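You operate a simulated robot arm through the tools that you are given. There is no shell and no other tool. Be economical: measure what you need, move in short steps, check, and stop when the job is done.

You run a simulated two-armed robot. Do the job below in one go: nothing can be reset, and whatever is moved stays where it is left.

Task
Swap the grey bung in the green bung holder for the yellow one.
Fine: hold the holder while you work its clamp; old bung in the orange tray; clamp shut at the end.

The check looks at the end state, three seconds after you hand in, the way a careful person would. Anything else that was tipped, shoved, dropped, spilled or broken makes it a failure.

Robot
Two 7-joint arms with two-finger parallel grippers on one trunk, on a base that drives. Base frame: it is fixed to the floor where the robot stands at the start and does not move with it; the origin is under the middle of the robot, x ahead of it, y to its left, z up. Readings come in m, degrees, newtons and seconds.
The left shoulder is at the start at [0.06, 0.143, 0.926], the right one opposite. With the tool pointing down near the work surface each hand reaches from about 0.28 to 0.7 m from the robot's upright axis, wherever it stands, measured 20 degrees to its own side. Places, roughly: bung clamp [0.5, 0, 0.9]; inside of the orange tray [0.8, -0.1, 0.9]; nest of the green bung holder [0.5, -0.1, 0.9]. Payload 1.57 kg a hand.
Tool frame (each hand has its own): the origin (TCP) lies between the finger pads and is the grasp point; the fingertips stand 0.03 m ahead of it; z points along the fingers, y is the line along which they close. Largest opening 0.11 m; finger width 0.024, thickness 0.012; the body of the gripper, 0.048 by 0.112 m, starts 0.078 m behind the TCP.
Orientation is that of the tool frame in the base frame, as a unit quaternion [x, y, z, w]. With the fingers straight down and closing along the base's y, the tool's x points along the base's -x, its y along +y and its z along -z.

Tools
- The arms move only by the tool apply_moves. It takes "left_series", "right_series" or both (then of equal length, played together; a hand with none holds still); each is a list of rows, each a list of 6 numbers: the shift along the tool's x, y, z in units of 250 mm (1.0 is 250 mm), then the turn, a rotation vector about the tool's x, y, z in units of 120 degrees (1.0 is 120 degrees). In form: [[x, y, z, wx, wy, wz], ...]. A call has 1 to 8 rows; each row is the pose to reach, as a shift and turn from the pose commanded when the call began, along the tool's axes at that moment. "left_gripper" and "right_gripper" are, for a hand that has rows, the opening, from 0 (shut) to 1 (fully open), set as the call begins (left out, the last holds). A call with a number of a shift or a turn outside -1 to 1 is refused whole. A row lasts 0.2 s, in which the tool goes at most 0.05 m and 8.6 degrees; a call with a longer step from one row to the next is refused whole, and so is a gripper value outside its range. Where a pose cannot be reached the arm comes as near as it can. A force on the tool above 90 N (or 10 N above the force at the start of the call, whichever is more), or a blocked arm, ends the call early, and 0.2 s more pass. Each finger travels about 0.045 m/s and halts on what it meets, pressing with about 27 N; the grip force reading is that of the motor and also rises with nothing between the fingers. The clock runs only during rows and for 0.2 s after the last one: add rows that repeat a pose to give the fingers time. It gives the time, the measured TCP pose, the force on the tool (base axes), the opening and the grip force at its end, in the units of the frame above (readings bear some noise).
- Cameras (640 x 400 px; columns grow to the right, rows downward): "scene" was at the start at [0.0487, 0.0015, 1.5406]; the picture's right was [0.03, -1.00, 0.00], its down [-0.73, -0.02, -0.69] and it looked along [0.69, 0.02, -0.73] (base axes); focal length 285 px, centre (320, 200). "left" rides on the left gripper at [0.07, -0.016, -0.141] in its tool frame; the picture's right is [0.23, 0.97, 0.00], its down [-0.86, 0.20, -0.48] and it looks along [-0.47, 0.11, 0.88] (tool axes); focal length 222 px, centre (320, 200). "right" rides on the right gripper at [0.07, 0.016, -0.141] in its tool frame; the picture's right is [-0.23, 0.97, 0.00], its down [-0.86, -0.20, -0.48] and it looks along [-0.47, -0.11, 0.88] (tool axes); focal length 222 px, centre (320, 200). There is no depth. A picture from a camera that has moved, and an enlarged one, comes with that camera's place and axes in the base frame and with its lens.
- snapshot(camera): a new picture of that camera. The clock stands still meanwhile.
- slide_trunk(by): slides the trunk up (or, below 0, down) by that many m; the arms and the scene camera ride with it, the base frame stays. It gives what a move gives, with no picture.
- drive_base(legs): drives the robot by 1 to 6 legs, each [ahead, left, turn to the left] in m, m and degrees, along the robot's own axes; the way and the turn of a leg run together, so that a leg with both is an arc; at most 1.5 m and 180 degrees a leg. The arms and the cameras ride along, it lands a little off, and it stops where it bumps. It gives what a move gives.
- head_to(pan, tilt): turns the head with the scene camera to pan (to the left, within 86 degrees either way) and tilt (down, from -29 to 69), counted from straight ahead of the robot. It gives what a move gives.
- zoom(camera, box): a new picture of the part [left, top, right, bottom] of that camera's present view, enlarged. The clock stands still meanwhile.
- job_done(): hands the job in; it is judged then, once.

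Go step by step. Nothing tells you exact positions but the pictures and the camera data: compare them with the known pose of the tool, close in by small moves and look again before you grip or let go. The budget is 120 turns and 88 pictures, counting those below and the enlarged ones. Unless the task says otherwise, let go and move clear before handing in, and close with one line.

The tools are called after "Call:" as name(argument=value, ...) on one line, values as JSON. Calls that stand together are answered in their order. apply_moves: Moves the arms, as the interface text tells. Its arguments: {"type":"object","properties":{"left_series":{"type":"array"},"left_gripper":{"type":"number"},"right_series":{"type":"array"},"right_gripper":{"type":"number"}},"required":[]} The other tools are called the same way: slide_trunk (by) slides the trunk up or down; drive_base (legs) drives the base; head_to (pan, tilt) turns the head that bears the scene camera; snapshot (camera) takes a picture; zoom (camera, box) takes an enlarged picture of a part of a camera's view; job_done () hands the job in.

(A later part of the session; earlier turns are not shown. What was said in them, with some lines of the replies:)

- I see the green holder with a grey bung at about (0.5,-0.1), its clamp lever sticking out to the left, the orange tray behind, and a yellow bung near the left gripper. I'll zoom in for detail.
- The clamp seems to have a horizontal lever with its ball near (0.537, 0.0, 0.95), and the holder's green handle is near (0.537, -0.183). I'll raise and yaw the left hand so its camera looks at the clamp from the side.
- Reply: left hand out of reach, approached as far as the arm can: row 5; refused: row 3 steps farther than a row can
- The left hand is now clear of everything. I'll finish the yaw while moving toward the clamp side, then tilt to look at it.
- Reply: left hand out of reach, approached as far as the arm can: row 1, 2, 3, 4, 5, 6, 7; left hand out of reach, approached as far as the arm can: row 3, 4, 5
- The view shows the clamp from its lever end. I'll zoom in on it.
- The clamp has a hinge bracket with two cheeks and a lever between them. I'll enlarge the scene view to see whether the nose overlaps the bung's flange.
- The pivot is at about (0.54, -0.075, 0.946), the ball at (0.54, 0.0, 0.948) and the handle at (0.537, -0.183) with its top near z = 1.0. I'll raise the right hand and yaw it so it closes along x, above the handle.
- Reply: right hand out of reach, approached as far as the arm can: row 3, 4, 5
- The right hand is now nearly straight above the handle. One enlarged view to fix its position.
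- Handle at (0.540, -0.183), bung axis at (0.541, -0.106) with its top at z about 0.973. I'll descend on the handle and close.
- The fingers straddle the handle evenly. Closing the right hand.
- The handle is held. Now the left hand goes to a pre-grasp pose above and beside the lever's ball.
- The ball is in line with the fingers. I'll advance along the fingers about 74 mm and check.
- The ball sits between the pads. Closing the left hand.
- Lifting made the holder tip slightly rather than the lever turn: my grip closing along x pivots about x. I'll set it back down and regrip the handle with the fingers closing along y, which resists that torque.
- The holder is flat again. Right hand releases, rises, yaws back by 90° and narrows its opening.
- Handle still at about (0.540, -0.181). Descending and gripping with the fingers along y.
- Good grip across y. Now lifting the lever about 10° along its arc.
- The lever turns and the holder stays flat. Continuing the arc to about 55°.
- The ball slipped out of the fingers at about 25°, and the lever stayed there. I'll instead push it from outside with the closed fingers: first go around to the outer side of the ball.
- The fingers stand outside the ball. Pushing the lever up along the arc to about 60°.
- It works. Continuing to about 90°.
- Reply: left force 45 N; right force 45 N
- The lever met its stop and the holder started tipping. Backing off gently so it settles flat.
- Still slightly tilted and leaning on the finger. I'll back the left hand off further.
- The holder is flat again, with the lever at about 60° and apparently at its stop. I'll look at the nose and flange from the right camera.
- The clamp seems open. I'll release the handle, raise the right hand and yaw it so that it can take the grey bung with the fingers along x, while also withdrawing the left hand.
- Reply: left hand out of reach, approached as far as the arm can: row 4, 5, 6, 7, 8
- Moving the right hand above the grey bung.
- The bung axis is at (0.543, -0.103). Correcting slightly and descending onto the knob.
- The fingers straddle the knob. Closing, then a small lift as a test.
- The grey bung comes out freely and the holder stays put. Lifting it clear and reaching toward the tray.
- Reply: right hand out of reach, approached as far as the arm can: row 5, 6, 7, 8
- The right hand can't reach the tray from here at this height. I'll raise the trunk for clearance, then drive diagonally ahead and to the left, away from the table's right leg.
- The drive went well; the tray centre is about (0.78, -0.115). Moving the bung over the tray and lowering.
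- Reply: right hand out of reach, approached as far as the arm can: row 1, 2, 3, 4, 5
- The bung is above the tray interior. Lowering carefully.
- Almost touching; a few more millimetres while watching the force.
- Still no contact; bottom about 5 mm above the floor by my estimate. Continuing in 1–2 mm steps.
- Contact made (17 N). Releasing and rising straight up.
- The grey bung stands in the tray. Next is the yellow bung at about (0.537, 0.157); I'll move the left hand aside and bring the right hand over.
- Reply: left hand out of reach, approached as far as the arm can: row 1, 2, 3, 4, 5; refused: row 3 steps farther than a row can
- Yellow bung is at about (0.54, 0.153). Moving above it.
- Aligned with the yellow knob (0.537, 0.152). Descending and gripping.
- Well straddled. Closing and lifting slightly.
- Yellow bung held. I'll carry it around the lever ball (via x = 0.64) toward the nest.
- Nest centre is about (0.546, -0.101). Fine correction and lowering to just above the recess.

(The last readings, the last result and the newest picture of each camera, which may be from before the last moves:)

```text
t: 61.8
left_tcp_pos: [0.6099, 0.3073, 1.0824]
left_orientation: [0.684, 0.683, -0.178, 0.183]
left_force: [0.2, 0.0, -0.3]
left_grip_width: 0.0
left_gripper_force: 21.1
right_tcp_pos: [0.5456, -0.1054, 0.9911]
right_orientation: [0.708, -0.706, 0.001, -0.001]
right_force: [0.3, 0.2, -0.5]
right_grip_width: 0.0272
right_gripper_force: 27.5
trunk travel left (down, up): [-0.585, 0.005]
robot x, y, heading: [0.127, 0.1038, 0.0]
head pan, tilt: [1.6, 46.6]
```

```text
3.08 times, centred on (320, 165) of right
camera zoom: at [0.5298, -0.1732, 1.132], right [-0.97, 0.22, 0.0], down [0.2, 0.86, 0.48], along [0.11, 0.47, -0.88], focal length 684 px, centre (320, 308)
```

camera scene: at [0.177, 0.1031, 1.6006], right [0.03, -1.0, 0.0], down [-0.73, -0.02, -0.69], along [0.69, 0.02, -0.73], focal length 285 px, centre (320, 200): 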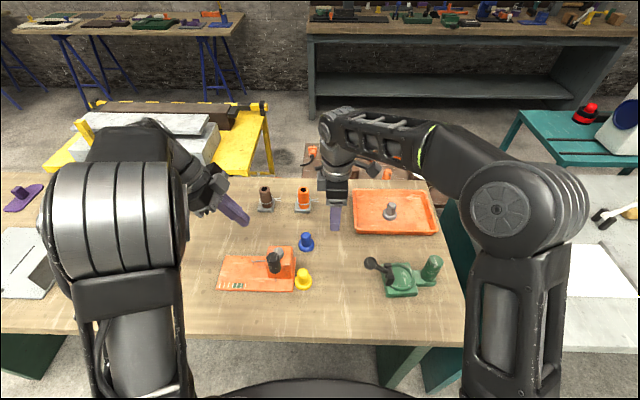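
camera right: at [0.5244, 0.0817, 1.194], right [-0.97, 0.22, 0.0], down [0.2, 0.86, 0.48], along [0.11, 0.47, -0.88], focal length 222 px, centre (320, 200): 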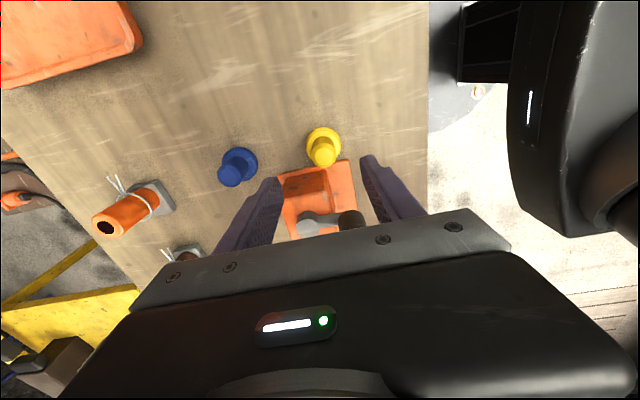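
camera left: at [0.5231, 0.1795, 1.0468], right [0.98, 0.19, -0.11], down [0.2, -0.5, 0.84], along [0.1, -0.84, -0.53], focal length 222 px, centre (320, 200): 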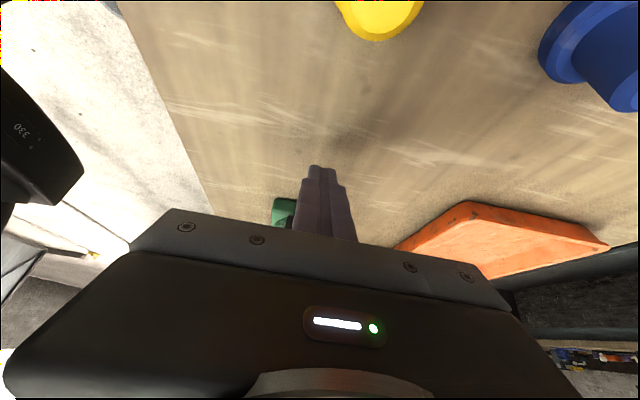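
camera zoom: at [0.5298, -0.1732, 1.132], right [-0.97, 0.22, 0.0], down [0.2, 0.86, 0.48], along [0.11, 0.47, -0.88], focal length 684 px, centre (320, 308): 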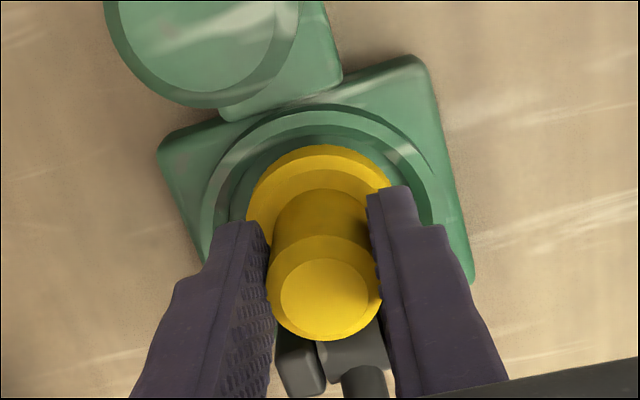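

Well centred. Lowering gently into the recess while watching the force.

Call:
apply_moves(right_series=[[0, 0, 0.015, 0, 0, 0], [0, 0, 0.03, 0, 0, 0], [0, 0, 0.042, 0, 0, 0]])

Call:
apply_moves(right_series=[[0, 0, 0.007, 0, 0, 0], [0, 0, 0.014, 0, 0, 0]])

```text
t: 62.6
left_tcp_pos: [0.6092, 0.3069, 1.0834]
left_orientation: [0.683, 0.683, -0.178, 0.185]
left_force: [0.1, 0.9, -0.3]
left_grip_width: 0.0
left_gripper_force: 21.6
right_tcp_pos: [0.5458, -0.1016, 0.9831]
right_orientation: [0.709, -0.705, 0.002, -0.002]
right_force: [-0.8, 3.8, 26.5]
right_grip_width: 0.0275
right_gripper_force: 27.0
trunk travel left (down, up): [-0.585, 0.005]
robot x, y, heading: [0.1324, 0.1011, 0.1]
head pan, tilt: [1.6, 46.6]
```

```text
t: 63.2
left_tcp_pos: [0.6086, 0.308, 1.0828]
left_orientation: [0.684, 0.683, -0.178, 0.184]
left_force: [-0.6, -0.1, 0.0]
left_grip_width: 0.0001
left_gripper_force: 21.1
right_tcp_pos: [0.5458, -0.1004, 0.9798]
right_orientation: [0.708, -0.706, 0.002, -0.002]
right_force: [2.4, 9.9, 27.3]
right_grip_width: 0.0272
right_gripper_force: 27.0
trunk travel left (down, up): [-0.585, 0.005]
robot x, y, heading: [0.1303, 0.1032, 0.1]
head pan, tilt: [1.6, 46.6]
```

Contact at a height a little above expected. Looking at what it touches.

Call:
zoom(camera="scene", box=[370, 240, 440, 300])

Call:
zoom(camera="right", box=[260, 100, 380, 230])

```text
6.67 times, centred on (405, 270) of scene
camera zoom: at [0.1762, 0.1044, 1.6007], right [0.03, -1.0, 0.0], down [-0.73, -0.02, -0.69], along [0.69, 0.02, -0.73], focal length 1901 px, centre (-247, -267)
```

zoom: 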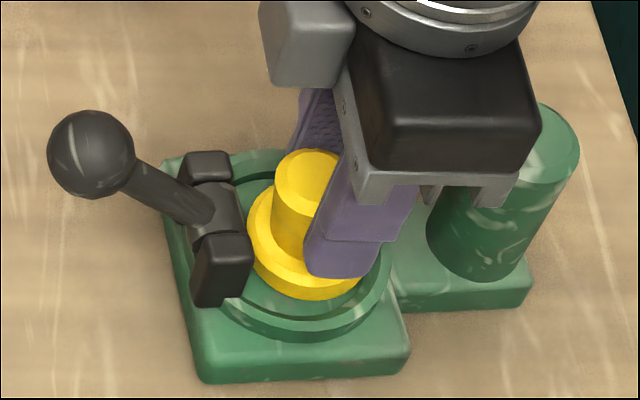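

```text
3.08 times, centred on (320, 165) of right
camera zoom: at [0.5291, -0.1702, 1.1196], right [-0.97, 0.22, 0.0], down [0.19, 0.86, 0.48], along [0.11, 0.47, -0.88], focal length 684 px, centre (320, 308)
```

zoom: 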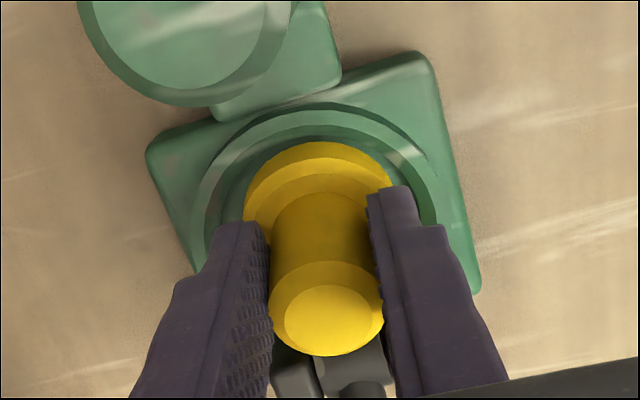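

The bung seems to be near the floor, though pushed a bit toward +y. I'll unload the force by backing up slightly and re-measure.

Call:
apply_moves(right_series=[[0, 0, -0.014, 0, 0, 0], [0, 0, -0.03, 0, 0, 0], [0, 0, -0.03, 0, 0, 0]])

Call:
zoom(camera="scene", box=[385, 250, 425, 290])

```text
t: 64.0
left_tcp_pos: [0.6106, 0.3066, 1.0825]
left_orientation: [0.684, 0.684, -0.178, 0.184]
left_force: [0.5, 0.6, 0.2]
left_grip_width: 0.0001
left_gripper_force: 21.1
right_tcp_pos: [0.5451, -0.1047, 0.9848]
right_orientation: [0.708, -0.706, 0.0, 0.001]
right_force: [0.6, 0.7, -1.1]
right_grip_width: 0.0271
right_gripper_force: 27.2
trunk travel left (down, up): [-0.585, 0.005]
robot x, y, heading: [0.1263, 0.1008, 0.1]
head pan, tilt: [1.6, 46.6]
```

```text
10.00 times, centred on (405, 270) of scene
camera zoom: at [0.1778, 0.1015, 1.6005], right [0.03, -1.0, 0.0], down [-0.73, -0.02, -0.69], along [0.69, 0.02, -0.73], focal length 2851 px, centre (-530, -500)
```

zoom: 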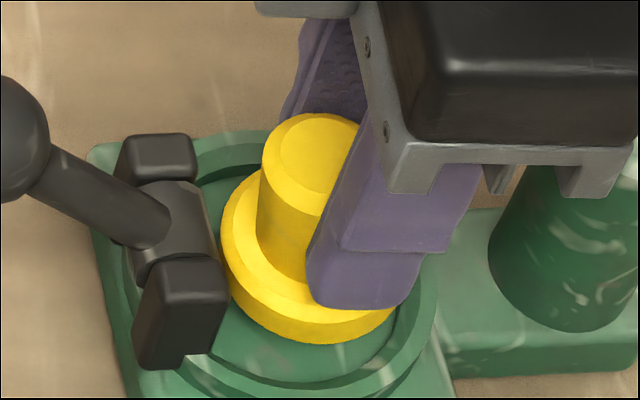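

The force direction (+y) and ring geometry (centre about (0.547, -0.096)) say the flange catches the rim on the -y side. I'll raise a bit, shift 6 mm to +y, and lower again.

Call:
apply_moves(right_series=[[0, 0, -0.02, 0, 0, 0], [-0.024, -0.004, -0.02, 0, 0, 0], [-0.024, -0.004, 0, 0, 0, 0], [-0.024, -0.004, 0.014, 0, 0, 0], [-0.024, -0.004, 0.022, 0, 0, 0]])

Call:
apply_moves(right_series=[[0, 0, 0.008, 0, 0, 0], [0, 0, 0.012, 0, 0, 0]])

```text
t: 65.2
left_tcp_pos: [0.6103, 0.3069, 1.0827]
left_orientation: [0.684, 0.683, -0.178, 0.184]
left_force: [0.9, -0.6, 0.3]
left_grip_width: 0.0001
left_gripper_force: 21.4
right_tcp_pos: [0.5482, -0.0978, 0.9799]
right_orientation: [0.707, -0.707, 0.001, -0.001]
right_force: [0.4, -0.8, 0.6]
right_grip_width: 0.0276
right_gripper_force: 26.7
trunk travel left (down, up): [-0.585, 0.005]
robot x, y, heading: [0.1276, 0.098, 0.0]
head pan, tilt: [1.6, 46.6]
```

```text
t: 65.8
left_tcp_pos: [0.6097, 0.3052, 1.0824]
left_orientation: [0.684, 0.683, -0.178, 0.184]
left_force: [0.0, -0.4, 0.4]
left_grip_width: 0.0001
left_gripper_force: 21.3
right_tcp_pos: [0.5469, -0.0969, 0.9779]
right_orientation: [0.708, -0.706, 0.0, 0.0]
right_force: [-0.5, -0.6, -0.3]
right_grip_width: 0.0273
right_gripper_force: 27.1
trunk travel left (down, up): [-0.585, 0.005]
robot x, y, heading: [0.1298, 0.0956, 0.1]
head pan, tilt: [1.6, 46.6]
```

No contact now at a lower height, so it is going into the recess. Lowering further in small steps.

Call:
apply_moves(right_series=[[0, 0, 0.006, 0, 0, 0], [0, 0, 0.012, 0, 0, 0]])

Call:
apply_moves(right_series=[[0, 0, 0.006, 0, 0, 0], [0, 0, 0.01, 0, 0, 0]])

Call:
zoom(camera="scene", box=[385, 250, 425, 290])

```text
t: 66.4
left_tcp_pos: [0.6086, 0.3065, 1.0828]
left_orientation: [0.684, 0.683, -0.178, 0.185]
left_force: [-0.3, 0.1, 0.1]
left_grip_width: 0.0
left_gripper_force: 20.7
right_tcp_pos: [0.5471, -0.0973, 0.9754]
right_orientation: [0.708, -0.706, 0.002, -0.003]
right_force: [-1.6, -1.5, 18.7]
right_grip_width: 0.0273
right_gripper_force: 27.0
trunk travel left (down, up): [-0.585, 0.005]
robot x, y, heading: [0.1248, 0.0987, 0.2]
head pan, tilt: [1.6, 46.6]
```

```text
t: 67.0
left_tcp_pos: [0.6093, 0.3067, 1.0832]
left_orientation: [0.684, 0.683, -0.177, 0.184]
left_force: [0.3, 0.1, 0.3]
left_grip_width: 0.0
left_gripper_force: 20.7
right_tcp_pos: [0.5465, -0.099, 0.9726]
right_orientation: [0.708, -0.707, 0.002, -0.002]
right_force: [1.5, -6.2, 28.5]
right_grip_width: 0.0273
right_gripper_force: 26.9
trunk travel left (down, up): [-0.585, 0.005]
robot x, y, heading: [0.1297, 0.097, -0.0]
head pan, tilt: [1.6, 46.6]
```

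```text
10.00 times, centred on (405, 270) of scene
camera zoom: at [0.1759, 0.1017, 1.6008], right [0.03, -1.0, 0.0], down [-0.73, -0.02, -0.69], along [0.69, 0.02, -0.73], focal length 2851 px, centre (-530, -500)
```

zoom: 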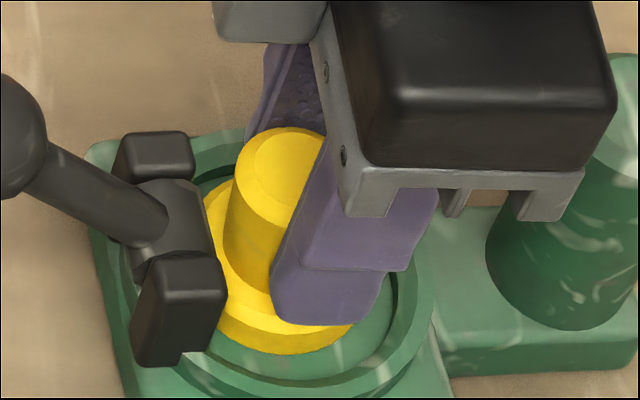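

It seated at the predicted height (0.976), about concentric with the recess. Unloading slightly and releasing.

Call:
apply_moves(right_series=[[0, 0, -0.014, 0, 0, 0], [0, 0, -0.014, 0, 0, 0], [0, 0, -0.014, 0, 0, 0]])

Call:
apply_moves(right_series=[[0, 0, 0, 0, 0, 0], [0, 0, 0, 0, 0, 0], [0, 0, 0, 0, 0, 0], [0, 0, -0.06, 0, 0, 0], [0, 0, -0.15, 0, 0, 0], [0, 0, -0.25, 0, 0, 0], [0, 0, -0.35, 0, 0, 0], [0.1, 0, -0.4, 0, 0, 0]], right_gripper=0.5)

Call:
zoom(camera="scene", box=[360, 240, 450, 300])

Call:
zoom(camera="right", box=[220, 60, 420, 230])

```text
t: 67.8
left_tcp_pos: [0.6102, 0.306, 1.0822]
left_orientation: [0.684, 0.683, -0.179, 0.184]
left_force: [0.0, -0.3, 0.0]
left_grip_width: 0.0
left_gripper_force: 21.8
right_tcp_pos: [0.5466, -0.0959, 0.9755]
right_orientation: [0.708, -0.706, 0.0, 0.0]
right_force: [0.1, 0.6, -1.3]
right_grip_width: 0.0272
right_gripper_force: 27.4
trunk travel left (down, up): [-0.585, 0.005]
robot x, y, heading: [0.1277, 0.0998, 0.4]
head pan, tilt: [1.6, 46.6]
```

```text
t: 69.6
left_tcp_pos: [0.6095, 0.3059, 1.0813]
left_orientation: [0.684, 0.683, -0.178, 0.183]
left_force: [-0.3, -0.3, 0.1]
left_grip_width: 0.0
left_gripper_force: 21.9
right_tcp_pos: [0.5466, -0.1225, 1.077]
right_orientation: [0.708, -0.706, -0.001, -0.001]
right_force: [-0.5, 0.3, 0.1]
right_grip_width: 0.0549
right_gripper_force: 0.1
trunk travel left (down, up): [-0.585, 0.005]
robot x, y, heading: [0.1306, 0.1006, -0.1]
head pan, tilt: [1.6, 46.6]
```

```text
6.67 times, centred on (405, 270) of scene
camera zoom: at [0.1774, 0.101, 1.6006], right [0.03, -1.0, 0.0], down [-0.73, -0.02, -0.69], along [0.69, 0.02, -0.73], focal length 1901 px, centre (-247, -267)
```

zoom: 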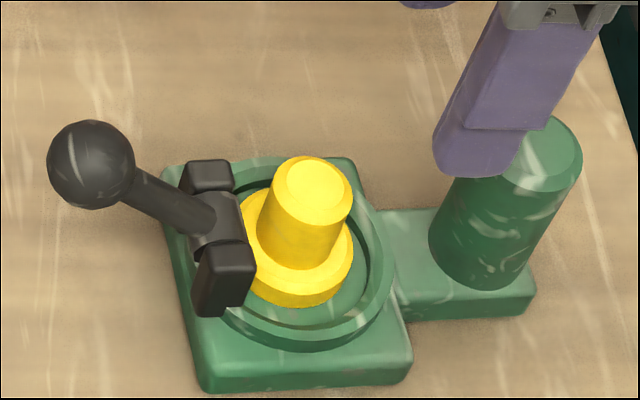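

```text
2.35 times, centred on (320, 145) of right
camera zoom: at [0.5305, -0.192, 1.2158], right [-0.97, 0.22, 0.0], down [0.2, 0.86, 0.48], along [0.11, 0.47, -0.88], focal length 523 px, centre (320, 329)
```

zoom: 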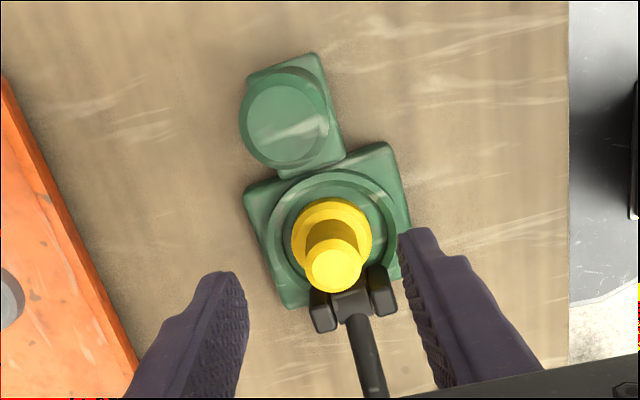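

The yellow bung is standing upright, well seated. Driving back to the start position to close the clamp with both arms.

Call:
drive_base(legs=[[-0.128, -0.1, 0]])

Call:
snapshot(camera="scene")

```text
t: 71.1
left_tcp_pos: [0.4806, 0.2043, 1.0827]
left_orientation: [0.684, 0.683, -0.178, 0.184]
left_force: [0.2, -0.1, -0.1]
left_grip_width: 0.0
left_gripper_force: 21.5
right_tcp_pos: [0.4178, -0.224, 1.0764]
right_orientation: [0.708, -0.706, 0.0, -0.001]
right_force: [0.5, -1.1, 1.2]
right_grip_width: 0.0552
right_gripper_force: 0.1
trunk travel left (down, up): [-0.585, 0.005]
robot x, y, heading: [-0.0015, -0.0033, 0.6]
head pan, tilt: [1.6, 46.6]
```

```text
18 pictures are left
camera scene: at [0.0475, -0.0007, 1.6006], right [0.03, -1.0, 0.0], down [-0.73, -0.02, -0.69], along [0.69, 0.02, -0.73], focal length 285 px, centre (320, 200)
```

scene: 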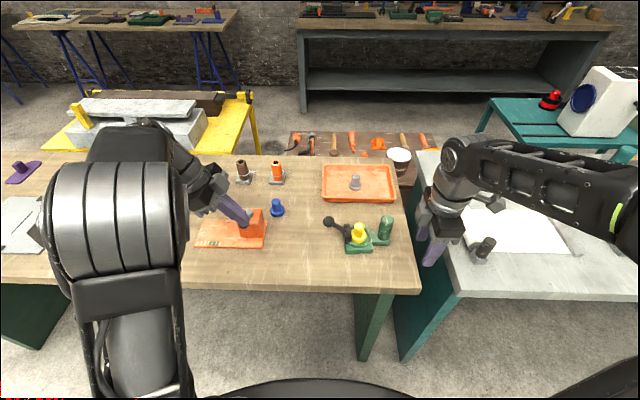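

Holder appears to have shifted a centimetre; handle top estimated at (0.549, -0.167). I'll yaw the right hand back and place it above the handle.

Call:
apply_moves(right_series=[[-0.028, -0.065, 0, 0, 0, 0.07], [-0.056, -0.13, 0, 0, 0, 0.14], [-0.084, -0.195, 0, 0, 0, 0.21], [-0.112, -0.26, 0, 0, 0, 0.28], [-0.14, -0.325, 0, 0, 0, 0.35], [-0.168, -0.39, 0, 0, 0, 0.42], [-0.196, -0.455, 0, 0, 0, 0.49], [-0.224, -0.52, 0, 0, 0, 0.56]])

Call:
apply_moves(right_series=[[0, 0, 0, 0, 0, 0.07], [0, 0, 0, 0, 0, 0.14], [0, 0, 0, 0, 0, 0.19], [0, 0, 0, 0, 0, 0.19]], right_gripper=0.52)

Call:
zoom(camera="right", box=[240, 60, 460, 230])

```text
t: 72.9
left_tcp_pos: [0.4823, 0.2056, 1.0827]
left_orientation: [0.683, 0.684, -0.178, 0.184]
left_force: [0.2, 0.4, 0.2]
left_grip_width: 0.0
left_gripper_force: 21.4
right_tcp_pos: [0.5499, -0.1667, 1.0748]
right_orientation: [-0.197, 0.98, 0.0, -0.001]
right_force: [0.6, 0.2, 0.1]
right_grip_width: 0.0552
right_gripper_force: 0.1
trunk travel left (down, up): [-0.585, 0.005]
robot x, y, heading: [0.0018, 0.0008, 0.1]
head pan, tilt: [1.6, 46.6]
```

```text
t: 73.9
left_tcp_pos: [0.4814, 0.2043, 1.0819]
left_orientation: [0.683, 0.684, -0.178, 0.184]
left_force: [-0.4, 0.6, -0.3]
left_grip_width: 0.0
left_gripper_force: 20.8
right_tcp_pos: [0.5484, -0.1666, 1.0768]
right_orientation: [-0.001, 1.0, 0.0, 0.001]
right_force: [0.1, -0.7, -0.3]
right_grip_width: 0.0571
right_gripper_force: 0.1
trunk travel left (down, up): [-0.585, 0.005]
robot x, y, heading: [0.0009, 0.0019, 0.1]
head pan, tilt: [1.6, 46.6]
```

```text
2.35 times, centred on (350, 145) of right
camera zoom: at [0.4784, -0.1505, 1.2159], right [0.23, 0.97, 0.0], down [0.85, -0.2, 0.48], along [0.47, -0.11, -0.88], focal length 523 px, centre (249, 329)
```

zoom: 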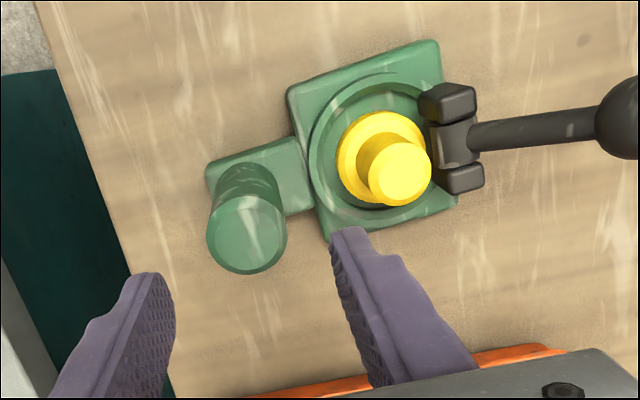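

Handle confirmed at (0.549, -0.168). Descending and gripping.

Call:
apply_moves(right_series=[[0, -0.006, 0.1, 0, 0, 0], [0, -0.006, 0.2, 0, 0, 0], [0, -0.006, 0.3, 0, 0, 0], [0, -0.006, 0.4, 0, 0, 0], [0, -0.006, 0.41, 0, 0, 0]])

Call:
apply_moves(right_series=[[0, 0, 0, 0, 0, 0], [0, 0, 0, 0, 0, 0], [0, 0, 0, 0, 0, 0], [0, 0, 0, 0, 0, 0]], right_gripper=0)

Call:
zoom(camera="scene", box=[300, 190, 420, 265])

```text
t: 75.1
left_tcp_pos: [0.4801, 0.2067, 1.082]
left_orientation: [0.683, 0.683, -0.179, 0.185]
left_force: [-0.4, 0.0, 0.3]
left_grip_width: 0.0
left_gripper_force: 21.1
right_tcp_pos: [0.5477, -0.1683, 0.9725]
right_orientation: [-0.002, 1.0, 0.0, 0.0]
right_force: [-0.3, -0.5, -0.5]
right_grip_width: 0.057
right_gripper_force: 0.0
trunk travel left (down, up): [-0.585, 0.005]
robot x, y, heading: [0.0079, -0.0041, 0.2]
head pan, tilt: [1.6, 46.6]
```

```text
t: 76.1
left_tcp_pos: [0.4806, 0.2054, 1.0829]
left_orientation: [0.684, 0.683, -0.178, 0.183]
left_force: [-0.2, 0.5, -0.1]
left_grip_width: 0.0002
left_gripper_force: 21.6
right_tcp_pos: [0.5483, -0.1685, 0.9736]
right_orientation: [-0.003, 1.0, 0.0, 0.0]
right_force: [-0.9, -0.6, 0.3]
right_grip_width: 0.0349
right_gripper_force: 26.4
trunk travel left (down, up): [-0.585, 0.005]
robot x, y, heading: [0.0021, -0.0029, 0.3]
head pan, tilt: [1.6, 46.6]
```

```text
5.33 times, centred on (360, 228) of scene
camera zoom: at [0.049, 0.0002, 1.6006], right [0.03, -1.0, 0.0], down [-0.73, -0.02, -0.69], along [0.69, 0.02, -0.73], focal length 1521 px, centre (107, 53)
```

zoom: 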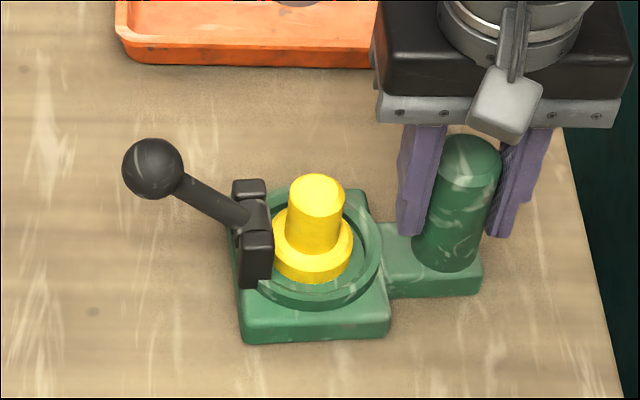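

Holder gripped. The lever has sagged to about 38° with its ball near (0.543, -0.006, 0.99). I'll turn the left hand vertical so the closed fingertips can press the ball down from above.

Call:
apply_moves(left_series=[[0, 0, 0, 0, 0.06, 0], [0, 0, 0, 0, 0.12, 0], [0, 0, 0, 0, 0.18, 0], [0, 0, 0, 0, 0.245, 0], [0, 0, 0, 0, 0.245, 0]])

Call:
apply_moves(left_series=[[-0.1, 0.04, 0, 0, 0, 0], [-0.22, 0.08, 0, 0, 0, 0], [-0.34, 0.12, 0, 0, 0, 0]])

```text
t: 77.3
left_tcp_pos: [0.4806, 0.2052, 1.0816]
left_orientation: [0.706, 0.708, 0.002, 0.004]
left_force: [-0.7, 0.1, 0.4]
left_grip_width: 0.0001
left_gripper_force: 21.2
right_tcp_pos: [0.5484, -0.1685, 0.9738]
right_orientation: [-0.001, 1.0, 0.0, 0.0]
right_force: [-0.7, -0.4, -0.3]
right_grip_width: 0.0347
right_gripper_force: 26.7
trunk travel left (down, up): [-0.585, 0.005]
robot x, y, heading: [-0.0011, -0.0012, 0.1]
head pan, tilt: [1.6, 46.6]
```

```text
t: 78.1
left_tcp_pos: [0.511, 0.1204, 1.0817]
left_orientation: [0.706, 0.708, 0.002, 0.003]
left_force: [-0.7, 0.5, -0.1]
left_grip_width: 0.0
left_gripper_force: 21.5
right_tcp_pos: [0.548, -0.1692, 0.973]
right_orientation: [-0.001, 1.0, 0.0, 0.001]
right_force: [0.4, -1.0, 0.4]
right_grip_width: 0.035
right_gripper_force: 27.2
trunk travel left (down, up): [-0.585, 0.005]
robot x, y, heading: [-0.0013, -0.0026, 0.4]
head pan, tilt: [1.6, 46.6]
```

Responses are accurate. Moving over the ball.

Call:
apply_moves(left_series=[[-0.13, 0.04, 0.02, 0, 0, 0], [-0.26, 0.08, 0.04, 0, 0, 0], [-0.38, 0.12, 0.06, 0, 0, 0], [-0.497, 0.136, 0.08, 0, 0, 0], [-0.497, 0.136, 0.08, 0, 0, 0]])

Call:
zoom(camera="scene", box=[300, 190, 420, 265])

Call:
zoom(camera="right", box=[320, 20, 620, 230])

```text
t: 79.3
left_tcp_pos: [0.5462, -0.0044, 1.0645]
left_orientation: [0.706, 0.708, 0.001, 0.005]
left_force: [0.9, -1.2, -1.1]
left_grip_width: 0.0
left_gripper_force: 21.4
right_tcp_pos: [0.5484, -0.1687, 0.9728]
right_orientation: [-0.001, 1.0, 0.0, 0.001]
right_force: [-1.5, 0.1, -0.4]
right_grip_width: 0.0347
right_gripper_force: 27.3
trunk travel left (down, up): [-0.585, 0.005]
robot x, y, heading: [0.0001, 0.0002, -0.1]
head pan, tilt: [1.6, 46.6]
```

```text
5.33 times, centred on (360, 228) of scene
camera zoom: at [0.0491, 0.0003, 1.6006], right [0.03, -1.0, 0.0], down [-0.73, -0.02, -0.69], along [0.69, 0.02, -0.73], focal length 1521 px, centre (107, 53)
```

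zoom: 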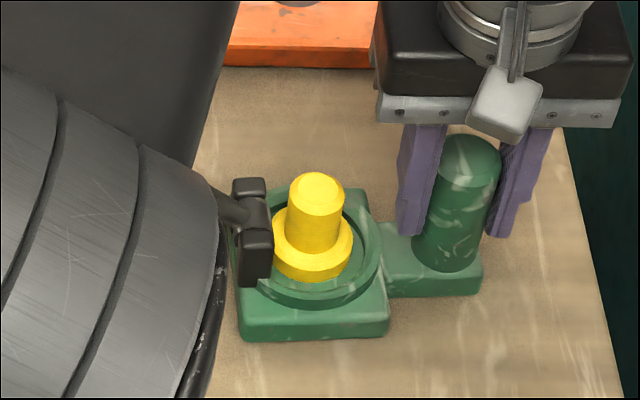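

```text
1.90 times, centred on (470, 125) of right
camera zoom: at [0.4787, -0.1515, 1.1135], right [0.22, 0.97, 0.0], down [0.86, -0.2, 0.48], along [0.47, -0.11, -0.88], focal length 423 px, centre (34, 343)
```

zoom: 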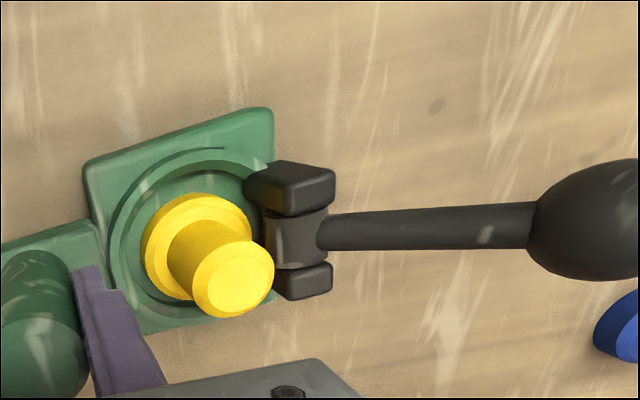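

The ball is at (0.54, -0.004, 0.993), right under the fingertips. Pressing it down along its arc, first to about 20°.

Call:
apply_moves(left_series=[[0, -0.014, 0.05, 0, 0, 0], [0, -0.014, 0.088, 0, 0, 0], [0.02, -0.014, 0.116, 0, 0, 0], [0.037, -0.014, 0.144, 0, 0, 0], [0.05, -0.014, 0.17, 0, 0, 0], [0.059, -0.014, 0.19, 0, 0, 0]])

Call:
zoom(camera="right", box=[320, 20, 620, 230])

```text
t: 80.7
left_tcp_pos: [0.5425, 0.0109, 1.0164]
left_orientation: [0.706, 0.708, 0.001, 0.005]
left_force: [0.3, 2.2, 3.0]
left_grip_width: 0.0
left_gripper_force: 21.2
right_tcp_pos: [0.5482, -0.1677, 0.9736]
right_orientation: [-0.003, 1.0, -0.001, 0.001]
right_force: [-0.8, -4.3, -1.0]
right_grip_width: 0.0348
right_gripper_force: 26.6
trunk travel left (down, up): [-0.585, 0.005]
robot x, y, heading: [0.0014, 0.0001, 0.2]
head pan, tilt: [1.6, 46.6]
```

```text
1.90 times, centred on (470, 125) of right
camera zoom: at [0.4783, -0.1519, 1.1136], right [0.22, 0.97, 0.0], down [0.86, -0.2, 0.48], along [0.47, -0.11, -0.88], focal length 423 px, centre (34, 343)
```

zoom: 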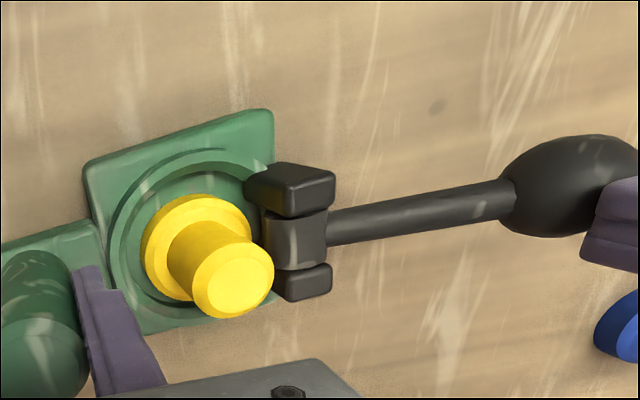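

Lever goes down easily. Continuing to horizontal.

Call:
apply_moves(left_series=[[0.0, -0.01, 0.026, 0, 0, 0], [0.0, -0.01, 0.052, 0, 0, 0], [0.0, -0.01, 0.078, 0, 0, 0], [0.0, -0.01, 0.1, 0, 0, 0], [0, -0.01, 0.1, 0, 0, 0]])

Call:
zoom(camera="right", box=[320, 20, 620, 230])

```text
t: 81.9
left_tcp_pos: [0.5391, 0.0104, 0.9922]
left_orientation: [0.706, 0.708, 0.002, 0.006]
left_force: [0.9, 0.0, 15.3]
left_grip_width: 0.0
left_gripper_force: 21.3
right_tcp_pos: [0.5475, -0.167, 0.9747]
right_orientation: [-0.002, 1.0, 0.0, 0.001]
right_force: [-0.2, 2.6, -0.1]
right_grip_width: 0.0344
right_gripper_force: 27.1
trunk travel left (down, up): [-0.585, 0.005]
robot x, y, heading: [-0.0006, 0.0003, 0.2]
head pan, tilt: [1.6, 46.6]
```

```text
1.90 times, centred on (470, 125) of right
camera zoom: at [0.478, -0.1509, 1.114], right [0.22, 0.97, 0.0], down [0.86, -0.2, 0.48], along [0.47, -0.11, -0.88], focal length 423 px, centre (34, 343)
```

zoom: 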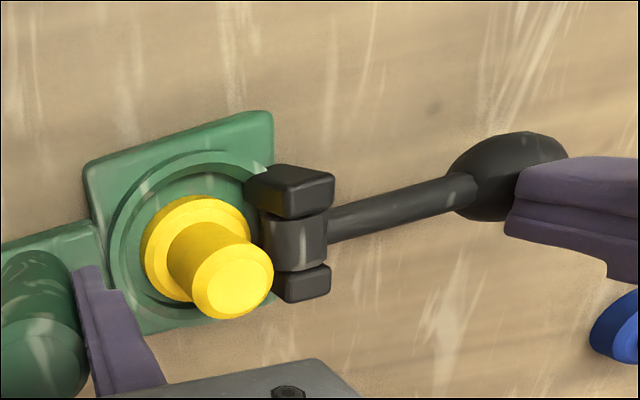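

The lever is about horizontal with 15 N. A small extra press to make sure it's at its stop.

Call:
apply_moves(left_series=[[0, 0, 0.008, 0, 0, 0], [0, 0, 0.016, 0, 0, 0], [0, 0, 0.016, 0, 0, 0]])

Call:
zoom(camera="right", box=[320, 20, 620, 230])

```text
t: 82.7
left_tcp_pos: [0.5399, 0.012, 0.9899]
left_orientation: [0.706, 0.708, 0.003, 0.008]
left_force: [3.9, 1.0, 39.3]
left_grip_width: 0.0
left_gripper_force: 21.4
right_tcp_pos: [0.5465, -0.1657, 0.9759]
right_orientation: [-0.003, 1.0, 0.0, 0.002]
right_force: [1.9, 5.1, 4.3]
right_grip_width: 0.0356
right_gripper_force: 27.3
trunk travel left (down, up): [-0.585, 0.005]
robot x, y, heading: [0.0012, 0.0004, 0.3]
head pan, tilt: [1.6, 46.6]
```

```text
1.90 times, centred on (470, 125) of right
camera zoom: at [0.477, -0.15, 1.1156], right [0.22, 0.97, 0.0], down [0.85, -0.2, 0.48], along [0.47, -0.11, -0.88], focal length 423 px, centre (34, 343)
```

zoom: 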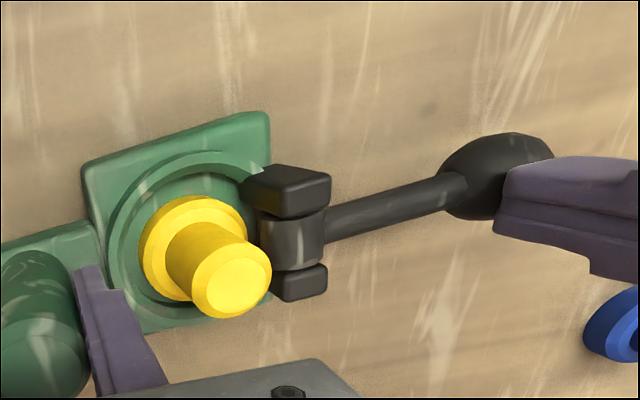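

It is at its stop (39 N). Withdrawing the left hand up and away.

Call:
apply_moves(left_series=[[0, 0, -0.03, 0, 0, 0], [0, 0, -0.12, 0, 0, 0], [0, 0, -0.24, 0, 0, 0], [0.12, -0.04, -0.3, 0, 0, 0], [0.26, -0.08, -0.34, 0, 0, 0], [0.4, -0.12, -0.34, 0, 0, 0], [0.54, -0.16, -0.34, 0, 0, 0], [0.68, -0.2, -0.34, 0, 0, 0]])

Call:
zoom(camera="scene", box=[300, 190, 420, 265])

```text
t: 84.5
left_tcp_pos: [0.4884, 0.1823, 1.0706]
left_orientation: [0.706, 0.708, 0.0, 0.005]
left_force: [-0.3, 0.5, -0.1]
left_grip_width: 0.0
left_gripper_force: 20.8
right_tcp_pos: [0.549, -0.1676, 0.9725]
right_orientation: [-0.001, 1.0, -0.001, 0.001]
right_force: [0.2, 0.0, -0.1]
right_grip_width: 0.0347
right_gripper_force: 27.3
trunk travel left (down, up): [-0.585, 0.005]
robot x, y, heading: [-0.0009, -0.0005, 0.1]
head pan, tilt: [1.6, 46.6]
```

```text
5.33 times, centred on (360, 228) of scene
camera zoom: at [0.049, 0.0011, 1.6005], right [0.03, -1.0, 0.0], down [-0.73, -0.02, -0.69], along [0.69, 0.02, -0.73], focal length 1521 px, centre (107, 53)
```

zoom: 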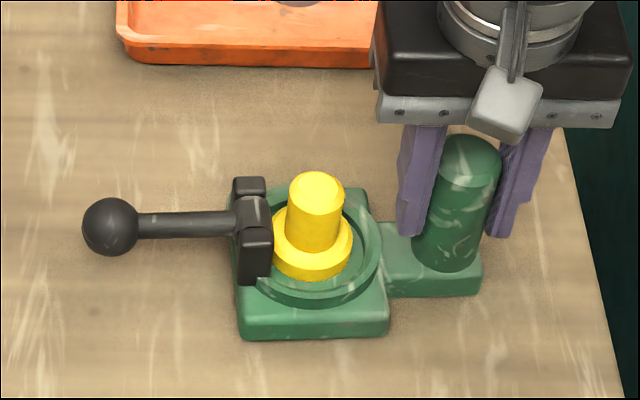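

The lever lies horizontal as at the start, with the yellow bung seated under it. Releasing the handle and moving the right hand clear.

Call:
apply_moves(right_series=[[0, 0, 0, 0, 0, 0], [0, 0, 0, 0, 0, 0], [0, 0, 0, 0, 0, 0], [0, 0, -0.1, 0, 0, 0], [0, 0, -0.22, 0, 0, 0], [0, 0, -0.36, 0, 0, 0], [0, -0.15, -0.4, 0, 0, 0], [0, -0.3, -0.4, 0, 0, 0]], right_gripper=0.5)

Call:
snapshot(camera="scene")

Call:
zoom(camera="scene", box=[300, 150, 420, 265])

```text
t: 86.3
left_tcp_pos: [0.4898, 0.1816, 1.0716]
left_orientation: [0.706, 0.708, 0.002, 0.004]
left_force: [-0.2, -0.8, 0.3]
left_grip_width: 0.0001
left_gripper_force: 20.8
right_tcp_pos: [0.5501, -0.2439, 1.0723]
right_orientation: [-0.003, 1.0, 0.001, 0.0]
right_force: [-0.5, 0.3, 0.0]
right_grip_width: 0.0548
right_gripper_force: 0.0
trunk travel left (down, up): [-0.585, 0.005]
robot x, y, heading: [0.0004, 0.0017, 0.3]
head pan, tilt: [1.6, 46.6]
```

```text
9 pictures are left
camera scene: at [0.0488, -0.0002, 1.6006], right [0.03, -1.0, 0.0], down [-0.73, -0.02, -0.69], along [0.69, 0.02, -0.73], focal length 285 px, centre (320, 200)
```

scene: 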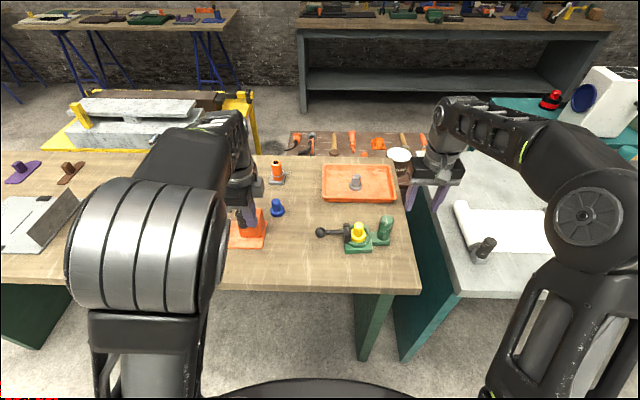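

```text
3.48 times, centred on (360, 208) of scene
camera zoom: at [0.0488, -0.0002, 1.6006], right [0.03, -1.0, 0.0], down [-0.73, -0.02, -0.69], along [0.69, 0.02, -0.73], focal length 992 px, centre (181, 174)
```

zoom: 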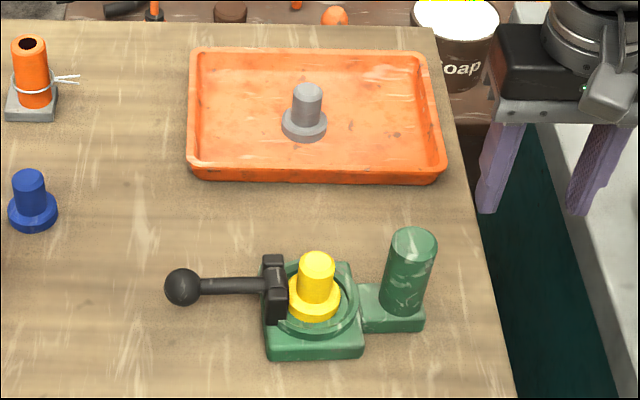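

Yellow bung is seated in the holder, the clamp lever is down as it was at the start, the grey bung stands in the orange tray, and both hands are clear. Handing in.

Call:
job_done()

```text
The job is handed in.
```

The yellow bung is in the green holder with the clamp lever down, the grey bung is in the orange tray, and both hands are clear. The holder tipped briefly and shifted about 1 cm while I worked the lever, but it ended flat and upright.
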